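You operate a simulated robot arm through the tools that you are given. There is no shell and no other tool. Be economical: measure what you need, move in short steps, check, and stop when the job is done.

You run a simulated robot arm. Do the job below in one go: nothing can be reset, and whatever is moved stays where it is left.

JOB
Put the white bottle labelled "water" from the top of the timber table on the shelf of the rack table. Then push the drawer of the timber table shut. Then take the short steel rail labelled "L327" from the top of the timber table and put it on the water cover. Then take the teal pad and leave it on the air cover. Then take the screw box with the largest size on its label from the top of the timber table and put it on the shelf of the rack table. Then take the purple paint pad on the top of the timber table and put it away on the top of the primer table. Then stack the can that says "W257" from the top of the fitting table on top of the can labelled "W702". Then put the brown socket box on the top of the gauge table. Then take the yellow wool piece on the top of the timber table and put it away on the top of the tall carton. Then take the brown clip carton on the top of the filler table and put it away on the top of the fitting table. Then put the teal socket box on the top of the filler table away on the top of the fitting table. Then pull the glue tray lid open. Do these in the order given. Set down upright: white bottle, teal pad, yellow wool piece, brown clip carton.

The check looks at the end state, three seconds after you hand in, the way a careful person would. Anything else that was tipped, shoved, dropped, spilled or broken makes it a failure. A push-on lid holds only when it is set on centred and level and pressed home; a screw cap is set on level and turned clockwise until tight.

ROBOT AND FRAMES
A 6-joint arm with a two-finger gripper on a trunk, on a base that drives. Base frame: it is fixed to the floor where the robot stands at the start and does not move with it; the origin is under the middle of the robot, x ahead of it, y to its left, z up. Units: m, degrees, N and s.
With the tool pointing down near the work surface it reaches from about 0.1 to 0.76 m from the robot's upright axis, wherever it stands. Its first joint turns from -166.0 to 166.0 degrees. Places, roughly: air cover [-2.75, 0.75, 0.75]; brown clip carton [-5.25, 0.75, 0.75]; brown socket box (6x6x5 cm) [2.6, 0.1, 0.8]; drawer of the timber table [0.5, 0.2, 0.8]; glue tray lid [0.8, 0.3, 0.8]; purple paint pad (11x7x6 cm) [1.5, 0.1, 0.8]; screw box [0.75, 0, 0.75]; shelf of the rack table [-0.9, 0.7, 0.3]; short steel rail [0.75, 0.25, 0.75]; teal pad (5x4x6 cm) [0.9, 0.2, 0.8]; teal socket box (6x6x5 cm) [-5.1, 0.6, 0.7]; top of the fitting table [2.3, 0.4, 0.8]; top of the gauge table (124x24 cm) [2.68, -1.96, 0.8]; top of the primer table [-3.5, -14.4, 0.7]; top of the tall carton [-0.2, -10.2, 0.6]; water cover [-3.5, 0.75, 0.75]; white bottle [0.5, 0.25, 0.75]; yellow wool piece (11x7x8 cm) [1.5, 0.4, 0.8]. Payload 2.45 kg.
The tool frame sits at the grasp point between the pads (the TCP): z along the fingers, y along the line on which they close. The tips reach 0.026 m beyond it. The gripper opens to 0.096 m. The gripper's body begins 0.069 m behind the TCP.
Orientation is that of the tool frame in the base frame, as a unit quaternion [w, x, y, z]. With the fingers straight down and closing along the base's y, the tool's x points along the base's -x, its y along +y and its z along -z.

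CONTROLS
- The arm moves only by the tool apply_moves. Its argument "motion" is a list of rows, each a list of 7 numbers: the closure, from 0 (fully open) to 1 (shut), then the shift along the tool's x, y, z in units of 150 mm (1.0 is 150 mm), then the turn, a rotation vector about the tool's x, y, z in units of 120 degrees (1.0 is 120 degrees). In form: [[hand, tx, ty, tz, rx, ry, rz], ...]. A call has 1 to 12 rows; each row is the pose to reach, as a shift and turn from the pose commanded when the call began, along the tool's axes at that moment. A call with a number of a shift or a turn outside -1 to 1 is refused whole. Rows are played at 5 a second. More than 0.05 m and 8.6 degrees between two rows, or a gripper value outside its range, and nothing of the call is played. A pose out of reach is approached as far as the arm can. The call stops where the force on the tool passes 40 N (or 10 N more than at its start, if that is more) or the arm is blocked; 0.2 s more then pass. The fingers move at their own pace and stop on an object; they squeeze with about 27 N. The grip force told is the motor's: it shows also when the fingers shut on nothing. Time passes only in rows, and 0.2 s behind the last, so rows that repeat a pose let the fingers close. The reply holds the time, the measured pose of the TCP, the force on the tool along the base axes, the opening and the grip force, in the units named above and with some noise, with the torque about the TCP (base axes, N m) and any sound that the robot's microphone picked up, and new pictures: "pictures" is both (left out), scene, wrist or none.
- Cameras (640 x 400 px; columns grow to the right, rows downward): "scene" is now at [-0.0262, 0.238, 1.1112]; the picture's right is [0.93, -0.37, 0.00], its down [-0.24, -0.60, -0.77] and it looks along [0.28, 0.71, -0.64] (base axes); focal length 214 px, centre (320, 200). "wrist" rides on the gripper at [0.082, 0.003, -0.098] in the tool frame; the picture's right is [-0.04, 1.00, 0.00], its down [-0.73, -0.03, -0.68] and it looks along [-0.68, -0.03, 0.73] (tool axes); focal length 256 px, centre (320, 200). There is no depth. A picture from a camera that has moved, and an enlarged one, comes with that camera's place and axes in the base frame and with its lens.
- move_column(by): slides the trunk up (or, below 0, down) by that many m; the arm and the scene camera ride with it, the base frame stays. It gives what a move gives, with no picture.
- base_move(legs): drives the robot by 1 to 6 legs, each [ahead, turn to the left] in m and degrees, along the robot's own axes; the way and the turn of a leg run together, so that a leg with both is an arc; at most 1.5 m and 180 degrees a leg. The arm and the cameras ride along, it lands a little off, and it stops where it bumps. It gives what a move gives, and a new picture of the scene camera.
- aim_head(pan, tilt): turns the head with the scene camera to pan (to the left, within 155 degrees either way) and tilt (down, from -29 to 69), counted from straight ahead of the robot. It gives what a move gives, and a new picture of the scene camera.
- zoom(camera, box): a new picture of the part [left, top, right, bottom] of that camera's present view, enlarged. It takes no simulated time.
- close_job(): hands the job in; it is judged then, once.

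Work in short steps. Places have to be worked out from the pictures, the camera data and where the tool is seen: move nearer, look again, correct. Check each grasp and each placing, and mend what went wrong. You have 546 turns and 360 pictures in all, those below and enlarged ones among them. Open the gripper and draw the arm clear of the work before you hand the job in, unless the task says otherwise; then end with one line.

The tools are called after ">>>" by a JSON object that holds its "name" and its "arguments". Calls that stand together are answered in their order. apply_moves: Moves the arm, as the interface text tells. Its arguments: {"type":"object","properties":{"motion":{"type":"array"},"pictures":{"type":"string","enum":["both","scene","wrist","none"]}},"required":["motion"]} The other tools are called the same way: move_column (by) slides the trunk up or down; base_move (legs) drives the base; aim_head (pan, tilt) turns the head that bears the scene camera; zoom (camera, box) takes an enlarged picture of a part of a camera's view; close_job () hands the job in.

At the start:

```text
time: 0.0
position: [0.2628, 0.2583, 1.0111]
tool_rot: [0.0, 0.0, 1.0, 0.0]
force: [0.2, 0.0, 0.9]
torque: [0.03, -0.01, 0.01]
width: 0.0959
grasp_force: 0.1
trunk travel left (down, up): [-0.15, 0.0]
robot x, y, heading: [-0.0005, -0.0007, 0.2]
head pan, tilt: [68.3, 40.1]
```

scene: 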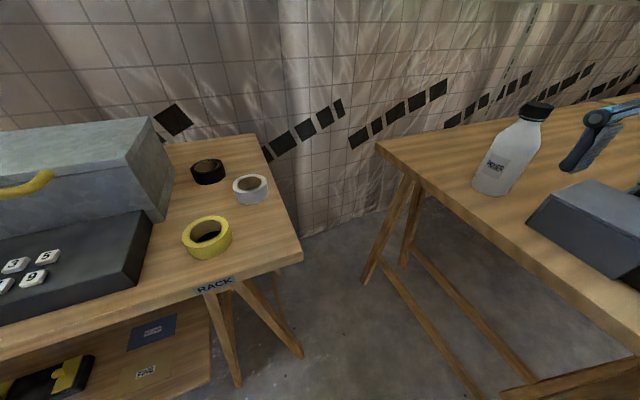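
wrist: 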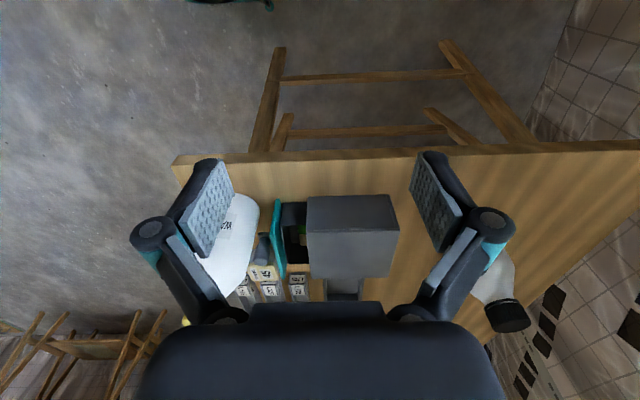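

I first look at the timber table straight ahead to map the objects.

>>> {"name": "aim_head", "arguments": {"pan": 10, "tilt": 40}}

>>> {"name": "aim_head", "arguments": {"pan": 40, "tilt": 40}}

```text
time: 1.3
position: [0.2624, 0.2582, 1.0111]
tool_rot: [-0.001, -0.001, 1.0, 0.0]
force: [0.1, 0.0, 0.6]
torque: [-0.03, 0.01, -0.03]
width: 0.0961
grasp_force: 0.1
trunk travel left (down, up): [-0.15, 0.0]
robot x, y, heading: [-0.0015, 0.0021, 0.2]
head pan, tilt: [10.0, 40.0]
camera scene: at [0.0261, 0.1738, 1.1113], right [0.17, -0.98, 0.0], down [-0.63, -0.11, -0.77], along [0.75, 0.13, -0.64], focal length 214 px, centre (320, 200)
```

scene: 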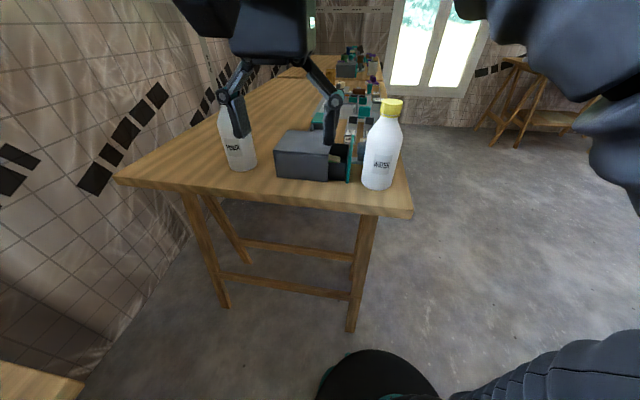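

```text
time: 2.2
position: [0.2636, 0.2581, 1.0118]
tool_rot: [-0.001, 0.0, 1.0, 0.0]
force: [0.9, 0.3, -0.1]
torque: [-0.02, -0.01, 0.04]
width: 0.0962
grasp_force: 0.1
trunk travel left (down, up): [-0.15, 0.0]
robot x, y, heading: [0.0009, 0.0039, -0.0]
head pan, tilt: [40.0, 40.0]
camera scene: at [0.0076, 0.2136, 1.1113], right [0.64, -0.77, 0.0], down [-0.49, -0.41, -0.77], along [0.59, 0.49, -0.64], focal length 214 px, centre (320, 200)
```

scene: 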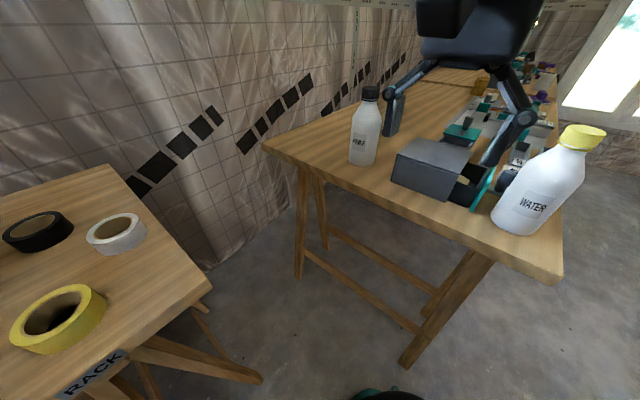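

Two bottles are seen: one reads "WATER", the other is unclear. I zoom on both, and on the tabletop.

>>> {"name": "zoom", "arguments": {"camera": "scene", "box": [340, 60, 600, 250]}}

>>> {"name": "zoom", "arguments": {"camera": "wrist", "box": [170, 140, 420, 320]}}

>>> {"name": "aim_head", "arguments": {"pan": 95, "tilt": 45}}

```text
2.11 times, centred on (470, 155) of scene
camera zoom: at [0.0076, 0.2136, 1.1113], right [0.64, -0.77, 0.0], down [-0.49, -0.41, -0.77], along [0.59, 0.49, -0.64], focal length 452 px, centre (4, 295)
```

zoom: 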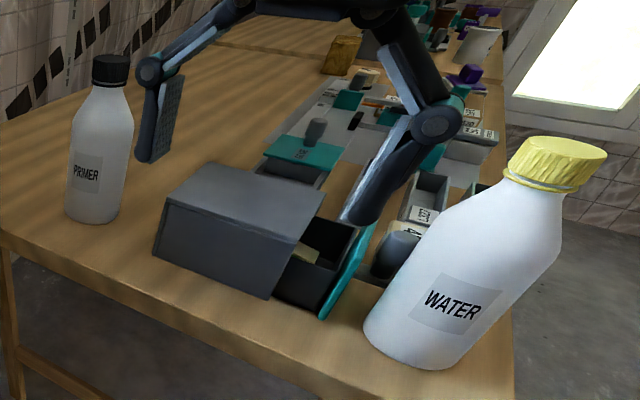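

```text
2.22 times, centred on (295, 230) of wrist
camera zoom: at [0.1811, 0.2603, 1.1091], right [0.04, 1.0, 0.0], down [0.73, -0.03, 0.68], along [0.68, -0.03, -0.73], focal length 569 px, centre (376, 133)
```

zoom: 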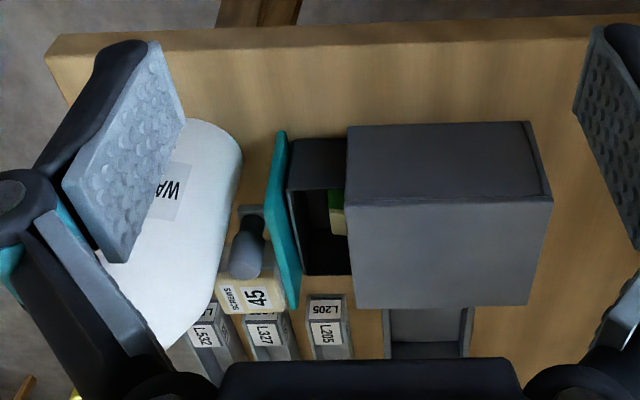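

```text
time: 3.5
position: [0.262, 0.2583, 1.0104]
tool_rot: [0.0, 0.001, 1.0, 0.0]
force: [-0.2, -0.3, 0.0]
torque: [0.03, 0.02, 0.04]
width: 0.0959
grasp_force: 0.0
trunk travel left (down, up): [-0.15, 0.0]
robot x, y, heading: [-0.001, 0.0001, -0.1]
head pan, tilt: [95.0, 45.0]
camera scene: at [-0.0646, 0.24, 1.104], right [1.0, 0.09, 0.0], down [0.06, -0.7, -0.71], along [-0.06, 0.7, -0.71], focal length 214 px, centre (320, 200)
```

scene: 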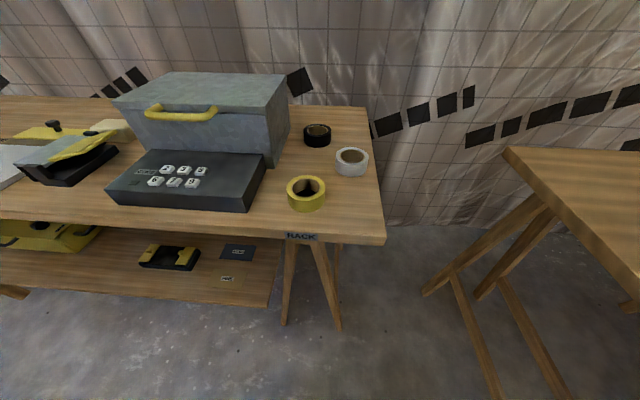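

The yellow-capped bottle is WATER. I zoom on the rack shelf to see its content and any markings.

>>> {"name": "zoom", "arguments": {"camera": "scene", "box": [0, 180, 300, 340]}}

>>> {"name": "aim_head", "arguments": {"pan": 135, "tilt": 35}}

>>> {"name": "aim_head", "arguments": {"pan": -10, "tilt": 15}}

```text
2.13 times, centred on (150, 260) of scene
camera zoom: at [-0.0646, 0.24, 1.104], right [1.0, 0.09, 0.0], down [0.06, -0.7, -0.71], along [-0.06, 0.7, -0.71], focal length 458 px, centre (683, 72)
```

zoom: 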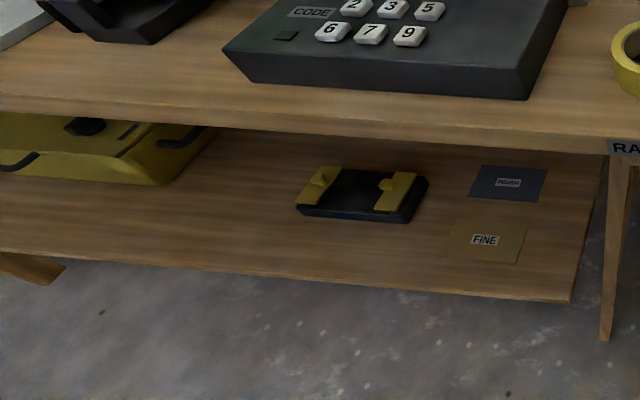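

```text
time: 4.5
position: [0.2632, 0.2591, 1.0097]
tool_rot: [0.0, 0.0, 1.0, 0.0]
force: [0.2, 0.8, 0.1]
torque: [-0.02, 0.05, -0.03]
width: 0.0955
grasp_force: 0.1
trunk travel left (down, up): [-0.15, 0.0]
robot x, y, heading: [-0.0002, 0.0016, -0.0]
head pan, tilt: [135.0, 35.0]
camera scene: at [-0.1198, 0.2213, 1.1188], right [0.71, 0.71, 0.0], down [0.41, -0.41, -0.82], along [-0.58, 0.58, -0.57], focal length 214 px, centre (320, 200)
```

scene: 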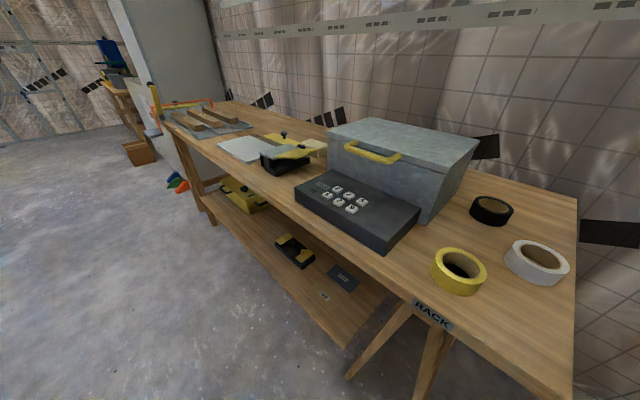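

```text
time: 6.8
position: [0.2636, 0.2585, 1.0107]
tool_rot: [0.001, 0.0, 1.0, 0.0]
force: [-0.8, 0.2, 0.5]
torque: [0.0, 0.03, 0.03]
width: 0.0959
grasp_force: 0.0
trunk travel left (down, up): [-0.15, 0.0]
robot x, y, heading: [-0.0059, 0.0041, 0.2]
head pan, tilt: [-10.0, 15.0]
camera scene: at [0.0344, 0.1428, 1.1509], right [-0.17, -0.98, 0.0], down [-0.26, 0.04, -0.97], along [0.95, -0.17, -0.26], focal length 214 px, centre (320, 200)
```

scene: 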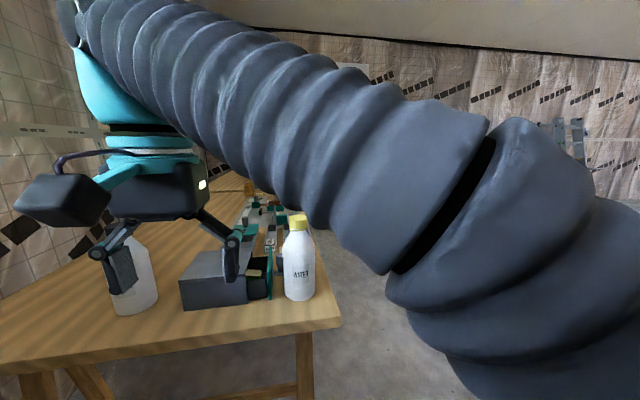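

Bottle sits near x≈0.57, y≈0.08 on the near corner. I pitch the hand 45° toward +x and shift in front of it, staying high, to look.

>>> {"name": "apply_moves", "arguments": {"motion": [[0, 0, -0.15, 0.05, 0, -0.0625, 0], [0, 0.05, -0.35, 0.15, 0, -0.125, 0], [0, 0.1, -0.55, 0.25, 0, -0.1875, 0], [0, 0.15, -0.75, 0.4, 0, -0.25, 0], [0, 0.2, -0.9, 0.5, 0, -0.3125, 0], [0, 0.2, -1, 0.6, 0, -0.375, 0]]}}

```text
time: 8.2
position: [0.2326, 0.1082, 0.9198]
tool_rot: [0.384, 0.0, 0.923, 0.001]
force: [-0.1, 0.9, 0.0]
torque: [0.0, -0.01, -0.04]
width: 0.0961
grasp_force: 0.2
trunk travel left (down, up): [-0.15, 0.0]
robot x, y, heading: [0.0001, -0.0002, -0.1]
head pan, tilt: [-10.0, 15.0]
camera scene: at [0.0343, 0.1429, 1.1509], right [-0.17, -0.98, 0.0], down [-0.25, 0.04, -0.97], along [0.95, -0.17, -0.26], focal length 214 px, centre (320, 200)
camera wrist: at [0.1058, 0.11, 0.9308], right [0.03, 1.0, 0.03], down [0.04, -0.03, 1.0], along [1.0, -0.03, -0.04], focal length 256 px, centre (320, 200)
```

scene: 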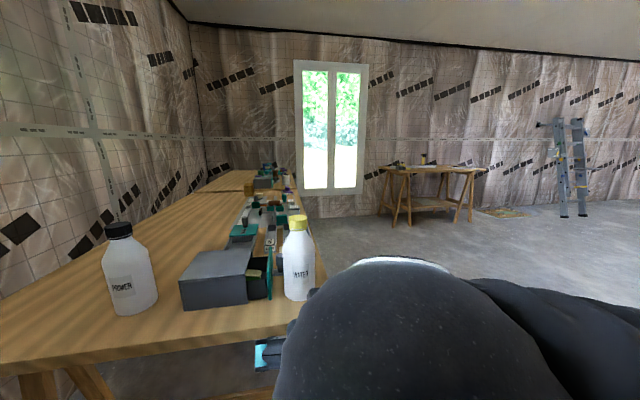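
wrist: 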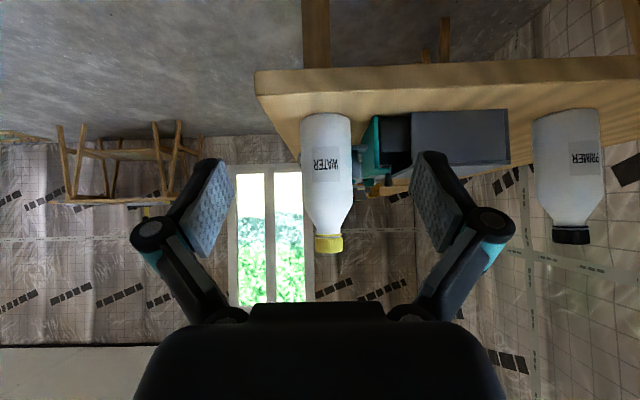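

Triangulating: table top is about z 0.80, bottle centre ≈(0.49,0.107), about 0.19 tall. I zoom to see the gap to the drawer front.

>>> {"name": "zoom", "arguments": {"camera": "wrist", "box": [260, 60, 460, 260]}}

>>> {"name": "zoom", "arguments": {"camera": "scene", "box": [160, 180, 340, 340]}}

```text
2.00 times, centred on (360, 160) of wrist
camera zoom: at [0.1058, 0.11, 0.9308], right [0.03, 1.0, 0.03], down [0.04, -0.03, 1.0], along [1.0, -0.03, -0.04], focal length 512 px, centre (240, 280)
```

zoom: 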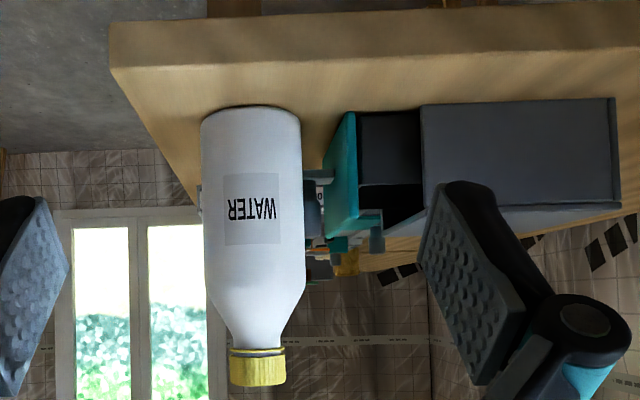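

```text
2.50 times, centred on (250, 260) of scene
camera zoom: at [0.0343, 0.1429, 1.1509], right [-0.17, -0.98, 0.0], down [-0.25, 0.04, -0.97], along [0.95, -0.17, -0.26], focal length 536 px, centre (495, 50)
```

zoom: 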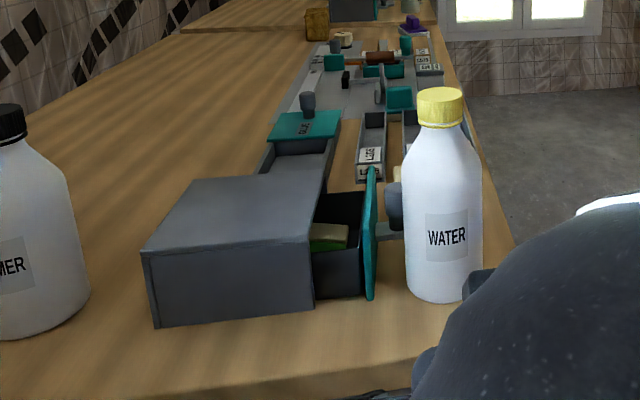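

The body is straight to ~0.13 above the table, so I grip at z≈0.905, above the drawer. I move forward 0.19 and check alignment.

>>> {"name": "apply_moves", "arguments": {"motion": [[0, -0.19, 0.19, 0, 0, 0], [0, -0.4, 0, 0.4, 0, 0, 0]], "pictures": "none"}}

```text
refused: a row must be a list of 7 entries
```

I fix the row format and repeat the forward move.

>>> {"name": "apply_moves", "arguments": {"motion": [[0, -0.18, 0, 0.18, 0, 0, 0], [0, -0.36, 0, 0.36, 0, 0, 0], [0, -0.54, 0, 0.54, 0, 0, 0], [0, -0.72, 0, 0.72, 0, 0, 0], [0, -0.85, 0, 0.85, 0, 0, 0], [0, -0.85, 0, 0.85, 0, 0, 0]]}}

```text
time: 9.6
position: [0.4156, 0.1076, 0.9209]
tool_rot: [0.383, 0.0, 0.924, 0.001]
force: [-0.8, -0.6, 0.7]
torque: [0.0, 0.03, -0.03]
width: 0.096
grasp_force: 0.1
trunk travel left (down, up): [-0.15, 0.0]
robot x, y, heading: [-0.0052, 0.0023, 0.2]
head pan, tilt: [-10.0, 15.0]
camera scene: at [0.0343, 0.1427, 1.1509], right [-0.17, -0.98, 0.0], down [-0.25, 0.04, -0.97], along [0.95, -0.17, -0.26], focal length 214 px, centre (320, 200)
camera wrist: at [0.2875, 0.111, 0.9317], right [0.03, 1.0, 0.03], down [0.04, -0.03, 1.0], along [1.0, -0.03, -0.04], focal length 256 px, centre (320, 200)
```

scene: 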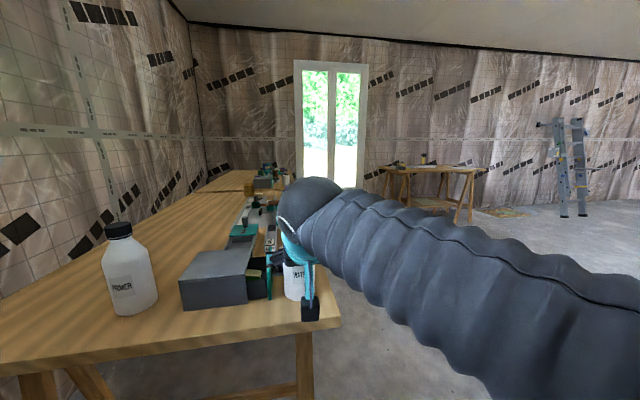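
wrist: 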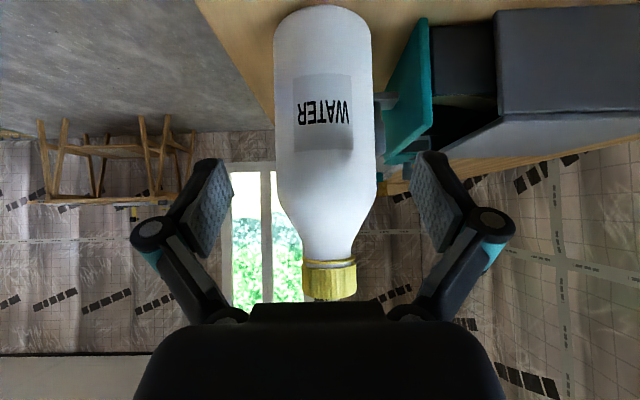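

Aligned within 2 mm in y. I advance to the bottle axis at z≈0.90 and close.

>>> {"name": "apply_moves", "arguments": {"motion": [[0, -0.1, 0, 0.2, 0, 0, 0], [0, -0.216, 0, 0.407, 0, 0, 0], [0, -0.216, 0, 0.407, 0, 0, 0], [1, -0.216, 0, 0.407, 0, 0, 0], [1, -0.216, 0, 0.407, 0, 0, 0], [1, -0.216, 0, 0.407, 0, 0, 0], [1, -0.216, 0, 0.407, 0, 0, 0]], "pictures": "wrist"}}

```text
time: 11.2
position: [0.4811, 0.1096, 0.9015]
tool_rot: [0.384, -0.001, 0.923, 0.001]
force: [2.5, 3.4, 7.7]
torque: [-0.1, -0.11, 0.03]
width: 0.0731
grasp_force: 27.3
trunk travel left (down, up): [-0.15, 0.0]
robot x, y, heading: [0.002, -0.0028, 0.1]
head pan, tilt: [-10.0, 15.0]
camera wrist: at [0.3538, 0.1111, 0.9123], right [0.03, 1.0, 0.03], down [0.04, -0.03, 1.0], along [1.0, -0.03, -0.04], focal length 256 px, centre (320, 200)
```

wrist: 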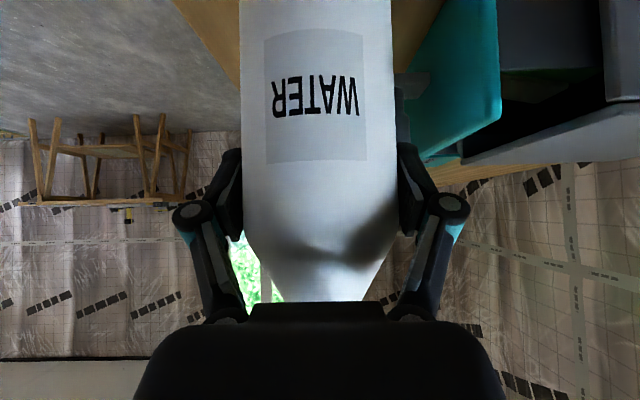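

Gripped at 73 mm. I lift straight up 0.1 and then draw back toward the robot.

>>> {"name": "apply_moves", "arguments": {"motion": [[1, -0.1, 0, -0.1, 0, 0, 0], [1, -0.25, 0, -0.25, 0, 0, 0], [1, -0.47, 0, -0.47, 0, 0, 0], [1, -0.3, 0, -0.64, 0, 0, 0], [1, -0.1, 0, -0.84, 0, 0, 0], [1, 0.1, 0, -1, 0, 0, 0]], "pictures": "wrist"}}

```text
time: 12.6
position: [0.3611, 0.1095, 0.9949]
tool_rot: [0.382, 0.0, 0.924, 0.0]
force: [0.3, 0.4, -6.4]
torque: [0.01, -0.01, -0.01]
width: 0.0727
grasp_force: 27.5
trunk travel left (down, up): [-0.15, 0.0]
robot x, y, heading: [-0.0022, 0.0021, -0.3]
head pan, tilt: [-10.0, 15.0]
camera wrist: at [0.2337, 0.1118, 1.0073], right [0.03, 1.0, 0.03], down [0.04, -0.03, 1.0], along [1.0, -0.03, -0.04], focal length 256 px, centre (320, 200)
```

wrist: 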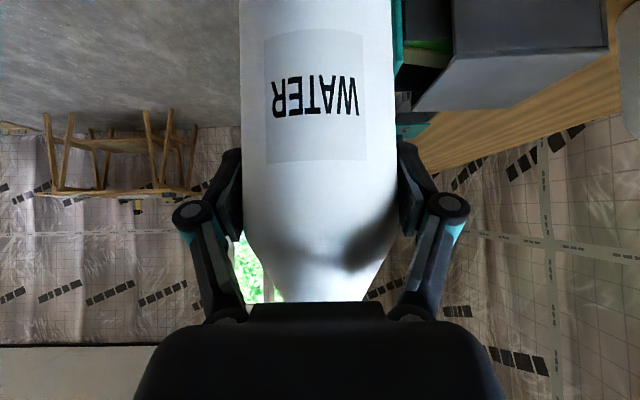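

Held securely. I back up 0.97 m and turn left 90° to face the rack table's shelf.

>>> {"name": "base_move", "arguments": {"legs": [[-0.97, 0], [0, 90]]}}

>>> {"name": "aim_head", "arguments": {"pan": 0, "tilt": 55}}

```text
time: 21.4
position: [-1.0585, 0.366, 0.9966]
tool_rot: [0.275, -0.644, 0.662, 0.267]
force: [0.2, 0.5, -4.7]
torque: [0.03, 0.01, 0.01]
width: 0.0728
grasp_force: 27.5
trunk travel left (down, up): [-0.15, 0.0]
robot x, y, heading: [-0.9598, 0.0043, 88.3]
head pan, tilt: [-10.0, 15.0]
camera scene: at [-1.0985, 0.0403, 1.1509], right [0.98, -0.2, 0.0], down [-0.05, -0.25, -0.97], along [0.2, 0.95, -0.26], focal length 214 px, centre (320, 200)
```

scene: 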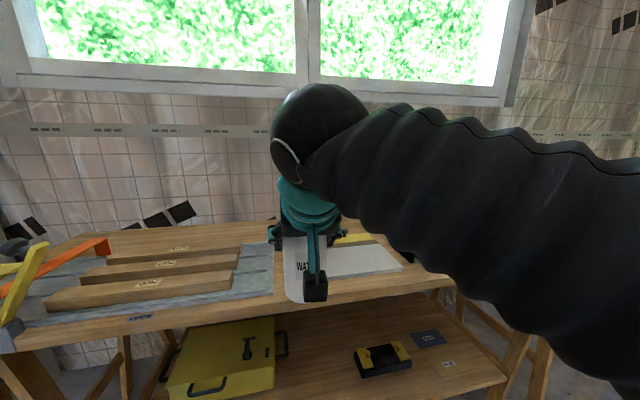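

```text
time: 22.5
position: [-1.0588, 0.3669, 0.995]
tool_rot: [0.275, -0.643, 0.664, 0.266]
force: [0.8, 0.3, -3.7]
torque: [0.02, 0.02, 0.05]
width: 0.0732
grasp_force: 27.5
trunk travel left (down, up): [-0.15, 0.0]
robot x, y, heading: [-0.9597, 0.0023, 88.2]
head pan, tilt: [0.0, 55.0]
camera scene: at [-1.1153, 0.021, 1.0907], right [1.0, -0.03, 0.0], down [-0.02, -0.82, -0.57], along [0.02, 0.57, -0.82], focal length 214 px, centre (320, 200)
```

scene: 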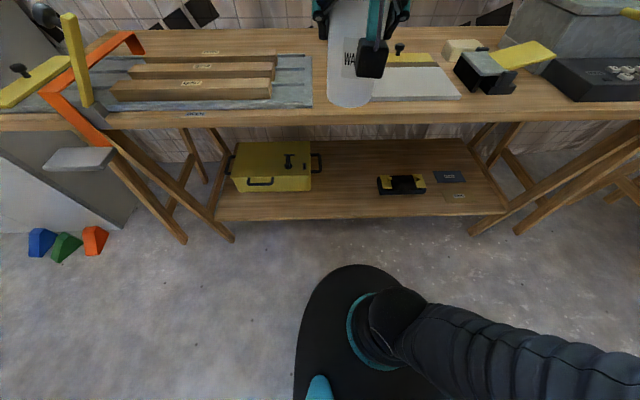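

Shelf front edge is at y≈0.48, free shelf spot between toolbox and sander around (-0.95,0.62). I lower the trunk first, with the bottle in front of the table edge.

>>> {"name": "move_column", "arguments": {"by": -0.15}}

```text
time: 24.2
position: [-1.059, 0.3674, 0.8463]
tool_rot: [0.274, -0.644, 0.663, 0.267]
force: [-0.7, -0.4, -4.4]
torque: [0.0, 0.0, 0.01]
width: 0.073
grasp_force: 27.0
trunk travel left (down, up): [0.0, 0.15]
robot x, y, heading: [-0.9597, 0.005, 88.3]
head pan, tilt: [0.0, 55.0]
```

Now I lower the bottle in front of the table edge, shifting right 0.1.

>>> {"name": "apply_moves", "arguments": {"motion": [[1, 0.16, -0.1, 0.16, 0, 0, 0], [1, 0.35, -0.25, 0.35, 0, 0, 0], [1, 0.55, -0.4, 0.55, 0, 0, 0], [1, 0.75, -0.55, 0.75, 0, 0, 0], [1, 0.94, -0.7, 0.94, 0, 0, 0], [1, 0.94, -0.7, 0.94, 0, 0, 0]], "pictures": "scene"}}

```text
time: 25.6
position: [-0.9541, 0.3631, 0.6449]
tool_rot: [0.274, -0.644, 0.663, 0.267]
force: [0.1, 0.6, -4.7]
torque: [-0.01, -0.01, 0.01]
width: 0.0729
grasp_force: 27.0
trunk travel left (down, up): [0.0, 0.15]
robot x, y, heading: [-0.9593, 0.003, 88.2]
head pan, tilt: [0.0, 55.0]
camera scene: at [-1.1153, 0.0209, 0.9406], right [1.0, -0.03, 0.0], down [-0.02, -0.82, -0.57], along [0.02, 0.57, -0.82], focal length 214 px, centre (320, 200)
```

scene: 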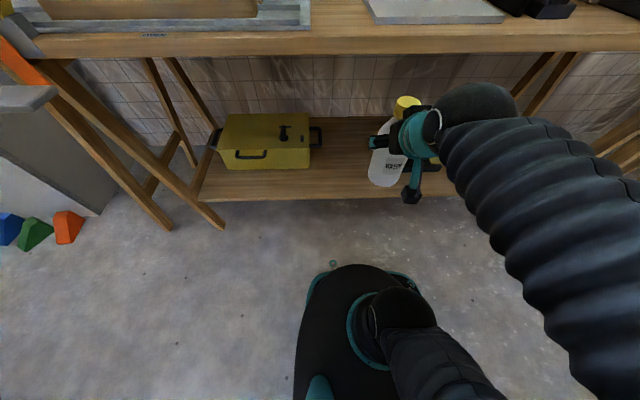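

Continue down another 0.2 to z≈0.445.

>>> {"name": "apply_moves", "arguments": {"motion": [[1, 0.16, 0, 0.16, 0, 0, 0], [1, 0.35, 0, 0.35, 0, 0, 0], [1, 0.55, 0, 0.55, 0, 0, 0], [1, 0.75, 0, 0.75, 0, 0, 0], [1, 0.94, 0, 0.94, 0, 0, 0], [1, 0.94, 0, 0.94, 0, 0, 0]], "pictures": "scene"}}

```text
time: 27.0
position: [-0.952, 0.4436, 0.5176]
tool_rot: [0.274, -0.644, 0.663, 0.267]
force: [0.7, 0.3, -3.8]
torque: [0.01, 0.0, 0.01]
width: 0.0728
grasp_force: 26.6
out of reach, approached as far as the arm can: row 2, 3, 4, 5, 6
trunk travel left (down, up): [0.0, 0.15]
robot x, y, heading: [-0.9602, 0.0024, 88.2]
head pan, tilt: [0.0, 55.0]
camera scene: at [-1.1153, 0.0209, 0.9406], right [1.0, -0.03, 0.0], down [-0.02, -0.82, -0.57], along [0.02, 0.57, -0.82], focal length 214 px, centre (320, 200)
```

scene: 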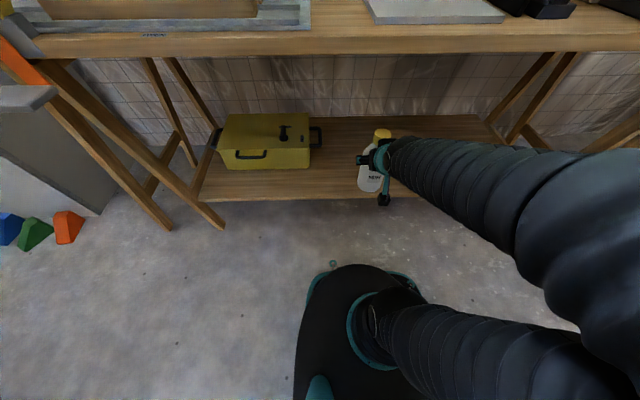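

Too close in at this height; I move forward 0.1 and see what the arm can reach.

>>> {"name": "apply_moves", "arguments": {"motion": [[1, -0.1, 0, 0.1, 0, 0, 0], [1, -0.2, 0, 0.2, 0, 0, 0], [1, -0.35, 0, 0.35, 0, 0, 0], [1, -0.47, 0, 0.47, 0, 0, 0], [1, -0.47, 0, 0.47, 0, 0, 0]], "pictures": "scene"}}

```text
time: 28.2
position: [-0.9497, 0.5439, 0.5189]
tool_rot: [0.274, -0.644, 0.663, 0.266]
force: [0.4, 0.4, -4.6]
torque: [-0.02, 0.02, -0.02]
width: 0.0731
grasp_force: 26.8
trunk travel left (down, up): [0.0, 0.15]
robot x, y, heading: [-0.9579, 0.0029, 88.4]
head pan, tilt: [0.0, 55.0]
camera scene: at [-1.1153, 0.021, 0.9406], right [1.0, -0.03, 0.0], down [-0.02, -0.82, -0.57], along [0.02, 0.57, -0.82], focal length 214 px, centre (320, 200)
```

scene: 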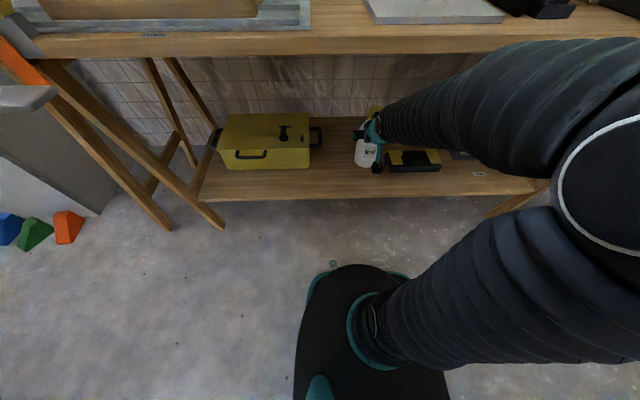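

Reachable. I go forward to y≈0.61 and down to z≈0.425.

>>> {"name": "apply_moves", "arguments": {"motion": [[1, -0.1, 0, 0.25, 0, 0, 0], [1, -0.05, 0, 0.5, 0, 0, 0], [1, 0.132, 0, 0.754, 0, 0, 0], [1, 0.132, 0, 0.754, 0, 0, 0]]}}

```text
time: 29.2
position: [-0.9485, 0.6101, 0.4264]
tool_rot: [0.275, -0.644, 0.663, 0.266]
force: [0.2, 1.3, -3.9]
torque: [-0.02, 0.03, 0.02]
width: 0.0727
grasp_force: 26.7
out of reach, approached as far as the arm can: row 2
trunk travel left (down, up): [0.0, 0.15]
robot x, y, heading: [-0.9638, 0.0055, 88.1]
head pan, tilt: [0.0, 55.0]
camera scene: at [-1.1153, 0.021, 0.9406], right [1.0, -0.03, 0.0], down [-0.02, -0.82, -0.57], along [0.02, 0.57, -0.82], focal length 214 px, centre (320, 200)
camera wrist: at [-0.9557, 0.4825, 0.4387], right [-1.0, 0.06, 0.03], down [0.03, 0.04, 1.0], along [0.06, 1.0, -0.04], focal length 256 px, centre (320, 200)
```

scene: 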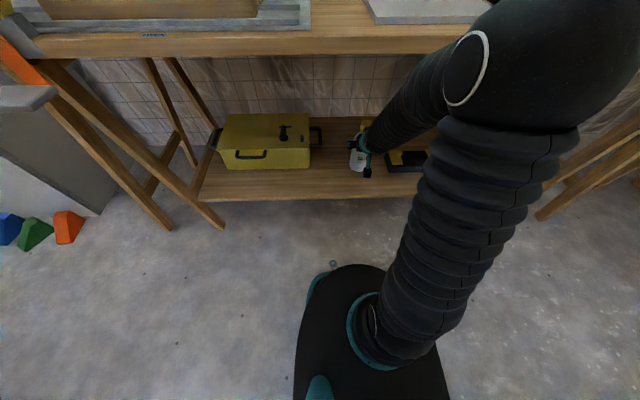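
wrist: 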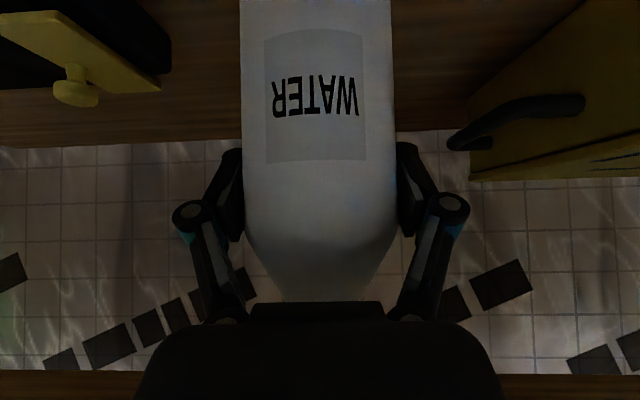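

Spot is clear on both sides. I lower in small steps watching force.

>>> {"name": "apply_moves", "arguments": {"motion": [[1, 0.024, 0, 0.024, 0, 0, 0], [1, 0.047, 0, 0.047, 0, 0, 0], [1, 0.07, 0, 0.07, 0, 0, 0], [1, 0.07, 0, 0.07, 0, 0, 0]], "pictures": "none"}}

>>> {"name": "zoom", "arguments": {"camera": "scene", "box": [300, 110, 420, 200]}}

```text
time: 30.2
position: [-0.9491, 0.6099, 0.4107]
tool_rot: [0.275, -0.643, 0.663, 0.267]
force: [-0.1, -0.1, -4.5]
torque: [-0.02, 0.01, -0.04]
width: 0.0727
grasp_force: 27.3
trunk travel left (down, up): [0.0, 0.15]
robot x, y, heading: [-0.9585, 0.0014, 88.3]
head pan, tilt: [0.0, 55.0]
```

```text
4.44 times, centred on (360, 155) of scene
camera zoom: at [-1.1153, 0.0211, 0.9406], right [1.0, -0.03, 0.0], down [-0.02, -0.82, -0.57], along [0.02, 0.57, -0.82], focal length 953 px, centre (142, 400)
```

zoom: 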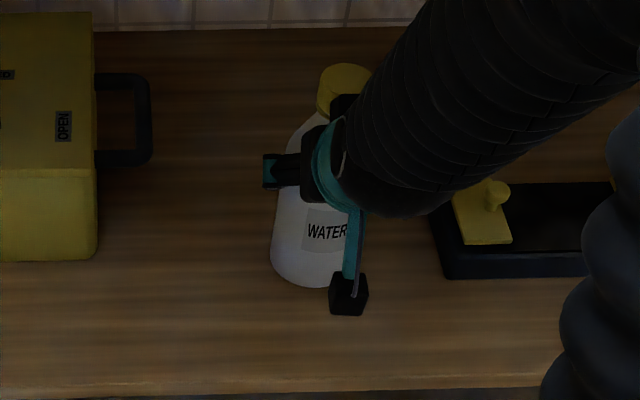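

No contact yet; I continue in 4 mm rows.

>>> {"name": "apply_moves", "arguments": {"motion": [[1, 0.019, 0, 0.019, 0, 0, 0], [1, 0.038, 0, 0.038, 0, 0, 0], [1, 0.05, 0, 0.05, 0, 0, 0], [1, 0.05, 0, 0.05, 0, 0, 0]], "pictures": "none"}}

```text
time: 31.2
position: [-0.9497, 0.6089, 0.4003]
tool_rot: [0.275, -0.643, 0.663, 0.266]
force: [-0.3, 0.6, -4.9]
torque: [-0.01, -0.04, 0.03]
width: 0.0732
grasp_force: 26.8
trunk travel left (down, up): [0.0, 0.15]
robot x, y, heading: [-0.9618, -0.0014, 88.3]
head pan, tilt: [0.0, 55.0]
```

Still free; another 10 mm.

>>> {"name": "apply_moves", "arguments": {"motion": [[1, 0.015, 0, 0.015, 0, 0, 0], [1, 0.03, 0, 0.03, 0, 0, 0], [1, 0.045, 0, 0.045, 0, 0, 0], [1, 0.045, 0, 0.045, 0, 0, 0]], "pictures": "none"}}

```text
time: 32.2
position: [-0.9482, 0.611, 0.3909]
tool_rot: [0.275, -0.644, 0.663, 0.266]
force: [-0.6, -0.8, -1.1]
torque: [0.0, -0.04, 0.01]
width: 0.0728
grasp_force: 27.3
trunk travel left (down, up): [0.0, 0.15]
robot x, y, heading: [-0.9623, 0.0037, 88.3]
head pan, tilt: [0.0, 55.0]
```

Force has eased (−1.1), beginning contact. A couple more millimetres.

>>> {"name": "apply_moves", "arguments": {"motion": [[1, 0.007, 0, 0.007, 0, 0, 0], [1, 0.012, 0, 0.012, 0, 0, 0], [1, 0.012, 0, 0.012, 0, 0, 0]], "pictures": "none"}}

```text
time: 33.0
position: [-0.9502, 0.611, 0.3904]
tool_rot: [0.276, -0.643, 0.662, 0.269]
force: [-1.6, 0.6, 22.1]
torque: [0.06, 0.04, -0.03]
width: 0.0732
grasp_force: 27.0
trunk travel left (down, up): [0.0, 0.15]
robot x, y, heading: [-0.9635, 0.0027, 88.4]
head pan, tilt: [0.0, 55.0]
```

Seated on the shelf. I open and retract along the tool axis.

>>> {"name": "apply_moves", "arguments": {"motion": [[0, 0, 0, 0, 0, 0, 0], [0, 0, 0, 0, 0, 0, 0], [0, 0, 0, 0, 0, 0, 0], [0, 0.1, 0, -0.2, 0, 0, 0], [0, 0.2, 0, -0.45, 0, 0, 0], [0, 0.2, 0, -0.7, 0, 0, 0], [0, 0.2, 0, -0.95, 0, 0, 0]]}}

```text
time: 34.6
position: [-0.9541, 0.4862, 0.4657]
tool_rot: [0.274, -0.644, 0.662, 0.267]
force: [0.3, 0.1, 1.0]
torque: [0.02, -0.01, 0.02]
width: 0.0958
grasp_force: 0.1
trunk travel left (down, up): [0.0, 0.15]
robot x, y, heading: [-0.9598, 0.0015, 88.3]
head pan, tilt: [0.0, 55.0]
camera scene: at [-1.1153, 0.021, 0.9406], right [1.0, -0.03, 0.0], down [-0.02, -0.82, -0.57], along [0.02, 0.57, -0.82], focal length 214 px, centre (320, 200)
camera wrist: at [-0.9612, 0.3588, 0.4781], right [-1.0, 0.06, 0.03], down [0.03, 0.04, 1.0], along [0.06, 1.0, -0.04], focal length 256 px, centre (320, 200)
```

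scene: 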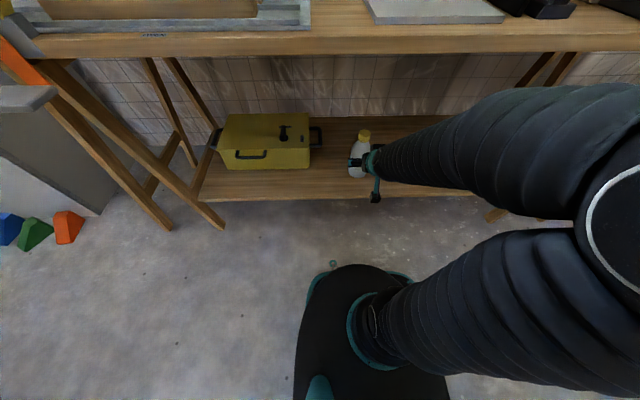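
wrist: 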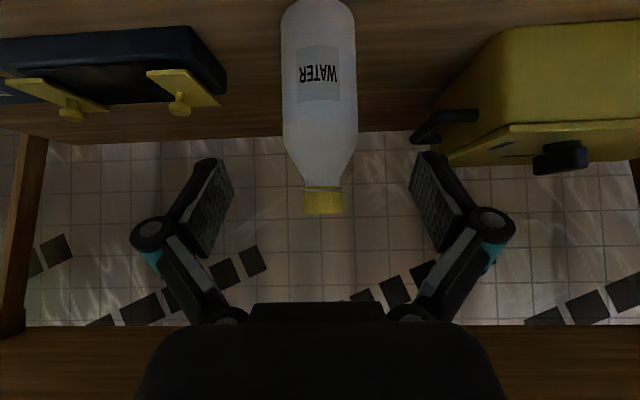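

Bottle stands upright. I back the base off, then raise the trunk and lift the arm.

>>> {"name": "base_move", "arguments": {"legs": [[-0.5, 0]]}}

>>> {"name": "move_column", "arguments": {"by": 0.15}}

>>> {"name": "apply_moves", "arguments": {"motion": [[0, -0.25, 0, -0.25, 0, 0, 0], [0, -0.47, 0, -0.47, 0, 0, 0], [0, -0.7, 0, -0.7, 0, 0, 0], [0, -0.94, 0, -0.94, 0, 0, 0]], "pictures": "none"}}

>>> {"name": "apply_moves", "arguments": {"motion": [[0, -0.25, 0, -0.25, 0, 0, 0], [0, -0.47, 0, -0.47, 0, 0, 0], [0, -0.7, 0, -0.7, 0, 0, 0], [0, -0.9, 0, -0.9, 0, 0, 0], [0, -0.65, 0, -1, 0, 0, 0]], "pictures": "none"}}

```text
time: 37.6
position: [-0.9696, -0.0146, 0.4661]
tool_rot: [0.273, -0.645, 0.662, 0.267]
force: [0.5, -0.8, 0.0]
torque: [-0.03, -0.04, -0.02]
width: 0.0961
grasp_force: 0.1
trunk travel left (down, up): [0.0, 0.15]
robot x, y, heading: [-0.9751, -0.4969, 88.6]
head pan, tilt: [0.0, 55.0]
camera scene: at [-1.1291, -0.4815, 0.9406], right [1.0, -0.02, 0.0], down [-0.02, -0.82, -0.57], along [0.01, 0.57, -0.82], focal length 214 px, centre (320, 200)
```

scene: 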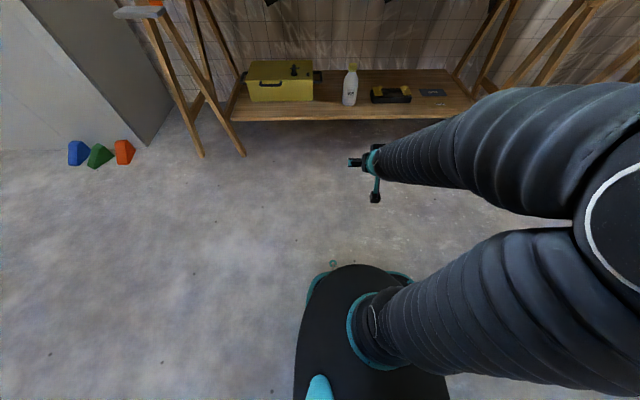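

```text
time: 39.3
position: [-0.9704, -0.0143, 0.6163]
tool_rot: [0.274, -0.645, 0.661, 0.268]
force: [0.7, -0.5, 0.1]
torque: [0.03, -0.02, -0.01]
width: 0.096
grasp_force: 0.0
trunk travel left (down, up): [-0.15, 0.0]
robot x, y, heading: [-0.9725, -0.499, 88.8]
head pan, tilt: [0.0, 55.0]
```

```text
refused: row 1 steps farther than a row can; nothing moved
```

```text
refused: row 1 steps farther than a row can; nothing moved
```

Rows were slightly too long; I repeat with shorter steps.

>>> {"name": "apply_moves", "arguments": {"motion": [[0, -0.2, 0, -0.2, 0, 0, 0], [0, -0.4, 0, -0.4, 0, 0, 0], [0, -0.6, 0, -0.6, 0, 0, 0], [0, -0.8, 0, -0.8, 0, 0, 0], [0, -0.98, 0, -0.98, 0, 0, 0]], "pictures": "none"}}

>>> {"name": "apply_moves", "arguments": {"motion": [[0, -0.2, 0, -0.2, 0, 0, 0], [0, -0.4, 0, -0.4, 0, 0, 0], [0, -0.6, 0, -0.6, 0, 0, 0], [0, -0.8, 0, -0.8, 0, 0, 0], [0, -0.7, 0, -1, 0, 0, 0], [0, -0.5, 0, -1, 0, 0, 0]], "pictures": "none"}}

>>> {"name": "base_move", "arguments": {"legs": [[0, -88.7], [1.45, 0], [0.2, 0], [0, 90]]}}

```text
time: 40.5
position: [-0.9686, -0.0137, 0.8245]
tool_rot: [0.274, -0.645, 0.661, 0.267]
force: [-0.5, -0.4, -0.5]
torque: [0.03, 0.0, -0.01]
width: 0.0959
grasp_force: 0.1
out of reach, approached as far as the arm can: row 1
trunk travel left (down, up): [-0.15, 0.0]
robot x, y, heading: [-0.9734, -0.4977, 88.5]
head pan, tilt: [0.0, 55.0]
```

```text
time: 41.9
position: [-0.9704, -0.0666, 0.9837]
tool_rot: [0.274, -0.645, 0.661, 0.267]
force: [0.2, -0.6, -0.3]
torque: [-0.01, 0.03, -0.01]
width: 0.0959
grasp_force: 0.0
trunk travel left (down, up): [-0.15, 0.0]
robot x, y, heading: [-0.9748, -0.4996, 88.8]
head pan, tilt: [0.0, 55.0]
```

```text
time: 58.0
position: [0.6896, -0.0756, 0.9832]
tool_rot: [0.272, -0.649, 0.658, 0.269]
force: [-0.5, -0.8, 0.1]
torque: [0.01, -0.04, 0.01]
width: 0.0959
grasp_force: 0.1
trunk travel left (down, up): [-0.15, 0.0]
robot x, y, heading: [0.6899, -0.5073, 89.1]
head pan, tilt: [0.0, 55.0]
camera scene: at [0.5356, -0.4924, 1.0906], right [1.0, -0.01, 0.0], down [-0.01, -0.82, -0.57], along [0.01, 0.57, -0.82], focal length 214 px, centre (320, 200)
```

scene: 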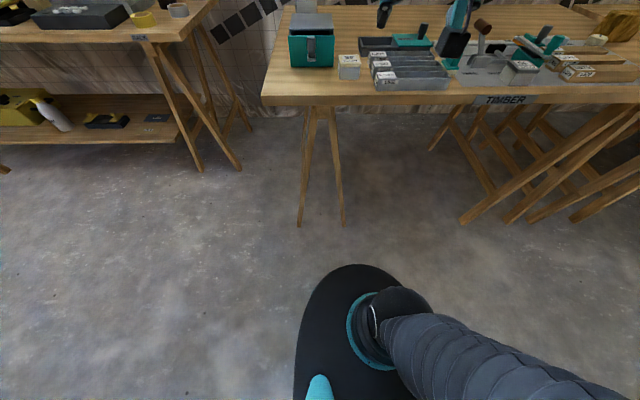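

I tilt the head up to view the work on the timber table, and zoom.

>>> {"name": "aim_head", "arguments": {"pan": -15, "tilt": 38}}

>>> {"name": "zoom", "arguments": {"camera": "scene", "box": [160, 100, 400, 250]}}

>>> {"name": "zoom", "arguments": {"camera": "scene", "box": [380, 70, 620, 220]}}

```text
time: 58.8
position: [0.6891, -0.0768, 0.9821]
tool_rot: [0.272, -0.649, 0.658, 0.269]
force: [0.2, -1.0, -0.6]
torque: [0.05, 0.03, -0.02]
width: 0.0962
grasp_force: 0.0
trunk travel left (down, up): [-0.15, 0.0]
robot x, y, heading: [0.6932, -0.5067, 89.2]
head pan, tilt: [-15.0, 38.0]
camera scene: at [0.558, -0.4815, 1.1142], right [0.96, -0.27, 0.0], down [-0.17, -0.59, -0.79], along [0.21, 0.76, -0.62], focal length 214 px, centre (320, 200)
```

scene: 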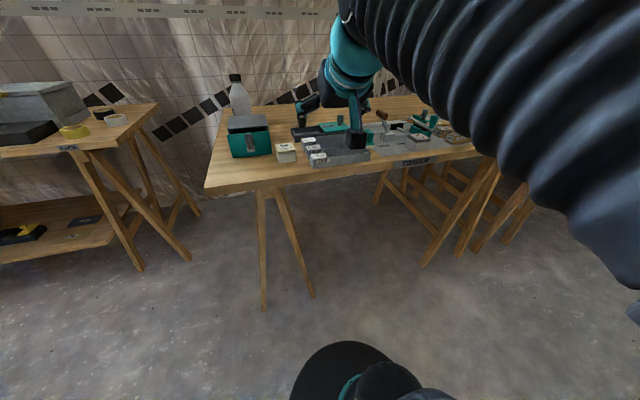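

```text
2.67 times, centred on (280, 175) of scene
camera zoom: at [0.558, -0.4815, 1.1142], right [0.96, -0.27, 0.0], down [-0.17, -0.59, -0.79], along [0.21, 0.76, -0.62], focal length 572 px, centre (427, 267)
```

zoom: 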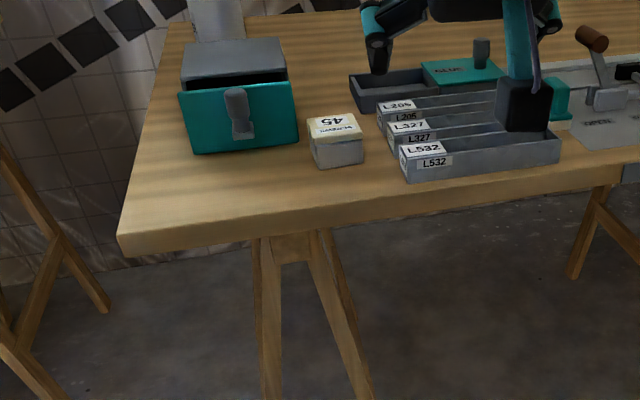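

```text
2.67 times, centred on (500, 145) of scene
camera zoom: at [0.558, -0.4815, 1.1142], right [0.96, -0.27, 0.0], down [-0.17, -0.59, -0.79], along [0.21, 0.76, -0.62], focal length 572 px, centre (-160, 347)
```

zoom: 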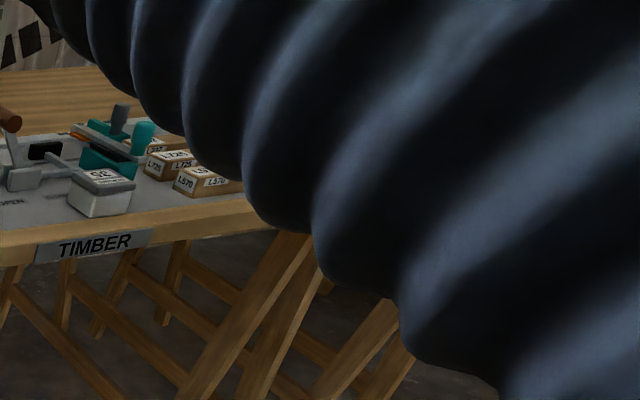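

Drawer front spans x 0.46–0.58 at y≈0.185, knob in the middle (x≈0.52, z≈0.84). I close the fingers and move left toward it.

>>> {"name": "apply_moves", "arguments": {"motion": [[1, 0, 0.25, 0, 0, 0, 0], [1, 0, 0.5, 0, 0, 0, 0], [1, 0, 0.75, 0, 0, 0, 0], [1, 0, 1, 0, 0, 0, 0], [1, 0, 1, 0.3, 0, 0, 0], [1, 0, 1, 0.6, 0, 0, 0], [1, 0, 1, 0.8, 0, 0, 0]]}}

```text
time: 60.4
position: [0.5422, 0.01, 0.9004]
tool_rot: [0.272, -0.649, 0.658, 0.269]
force: [0.4, -1.3, 0.4]
torque: [0.01, 0.01, 0.0]
width: 0.0003
grasp_force: 25.9
trunk travel left (down, up): [-0.15, 0.0]
robot x, y, heading: [0.6889, -0.5115, 88.9]
head pan, tilt: [-15.0, 38.0]
camera scene: at [0.5581, -0.4817, 1.1143], right [0.96, -0.27, 0.0], down [-0.17, -0.59, -0.79], along [0.21, 0.76, -0.62], focal length 214 px, centre (320, 200)
camera wrist: at [0.5378, -0.118, 0.9116], right [-1.0, 0.04, 0.03], down [0.03, 0.04, 1.0], along [0.04, 1.0, -0.04], focal length 256 px, centre (320, 200)
```

scene: 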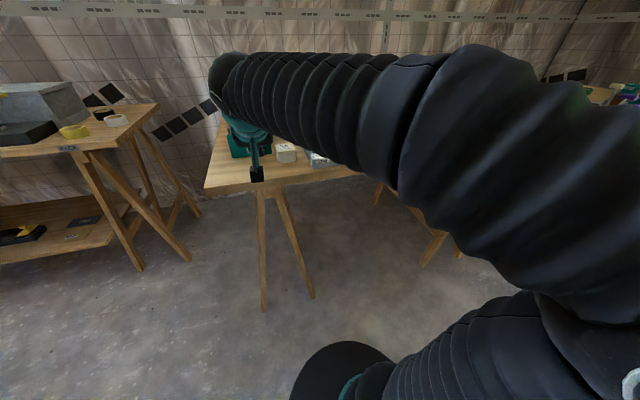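
wrist: 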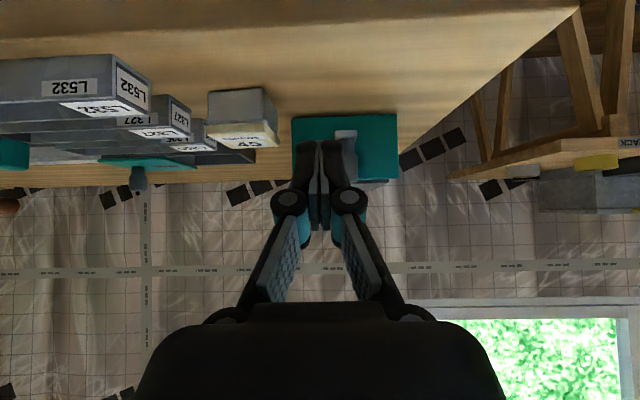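

Knob at x≈0.521, z≈0.838. I move in front of it.

>>> {"name": "apply_moves", "arguments": {"motion": [[1, -0.05, 0.14, 0.2, 0, 0, 0], [1, -0.13, 0.14, 0.42, 0, 0, 0], [1, -0.212, 0.14, 0.636, 0, 0, 0], [1, -0.212, 0.14, 0.636, 0, 0, 0]], "pictures": "wrist"}}

```text
time: 61.4
position: [0.5218, 0.1014, 0.8554]
tool_rot: [0.272, -0.649, 0.658, 0.268]
force: [0.9, 0.0, -1.2]
torque: [0.01, 0.01, -0.02]
width: 0.0
grasp_force: 26.9
trunk travel left (down, up): [-0.15, 0.0]
robot x, y, heading: [0.6888, -0.5057, 89.3]
head pan, tilt: [-15.0, 38.0]
camera wrist: at [0.5166, -0.028, 0.8669], right [-1.0, 0.04, 0.03], down [0.03, 0.04, 1.0], along [0.04, 1.0, -0.04], focal length 256 px, centre (320, 200)
```

wrist: 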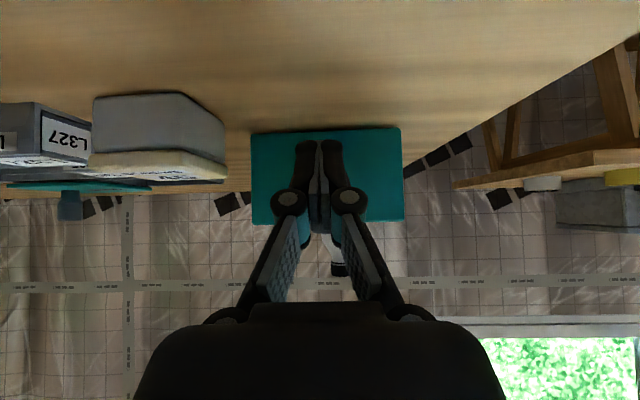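

Aligned. I push forward in small rows.

>>> {"name": "apply_moves", "arguments": {"motion": [[1, -0.07, 0, 0.07, 0, 0, 0], [1, -0.14, 0, 0.14, 0, 0, 0], [1, -0.19, 0, 0.19, 0, 0, 0], [1, -0.24, 0, 0.24, 0, 0, 0], [1, -0.283, 0, 0.283, 0, 0, 0], [1, -0.33, 0, 0.33, 0, 0, 0]]}}

```text
time: 62.7
position: [0.5235, 0.1602, 0.8539]
tool_rot: [0.271, -0.648, 0.66, 0.266]
force: [4.4, -22.6, 6.3]
torque: [-0.07, -0.08, -0.08]
width: 0.0
grasp_force: 27.0
trunk travel left (down, up): [-0.15, 0.0]
robot x, y, heading: [0.6885, -0.5077, 89.5]
head pan, tilt: [-15.0, 38.0]
stopped in row 6: the force on the tool passed its limit at 55 N (the readings are from after the stop); the commanded pose is now the measured one
camera scene: at [0.5583, -0.4836, 1.1145], right [0.96, -0.27, 0.0], down [-0.17, -0.59, -0.79], along [0.21, 0.76, -0.61], focal length 214 px, centre (320, 200)
camera wrist: at [0.5162, 0.0324, 0.867], right [-1.0, 0.04, 0.03], down [0.03, 0.05, 1.0], along [0.04, 1.0, -0.05], focal length 256 px, centre (320, 200)
```

scene: 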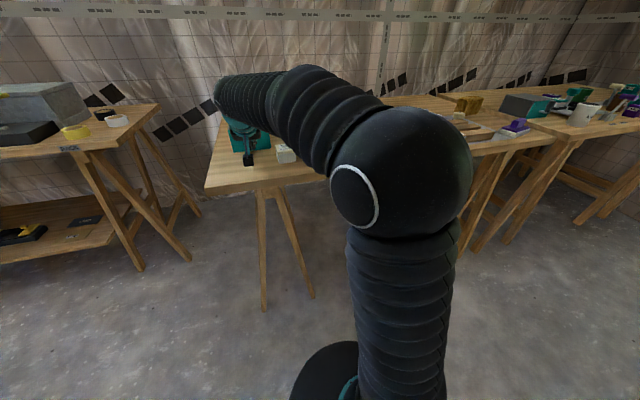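
wrist: 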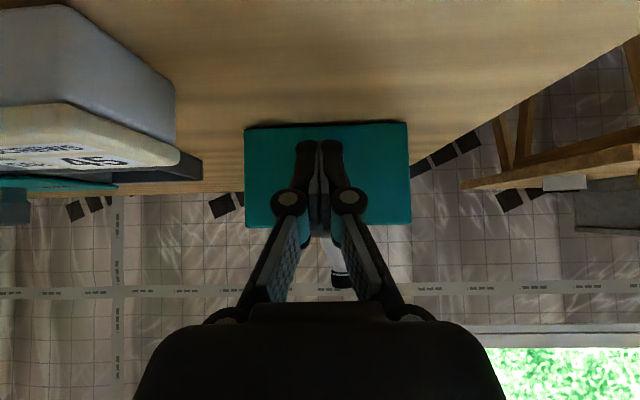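

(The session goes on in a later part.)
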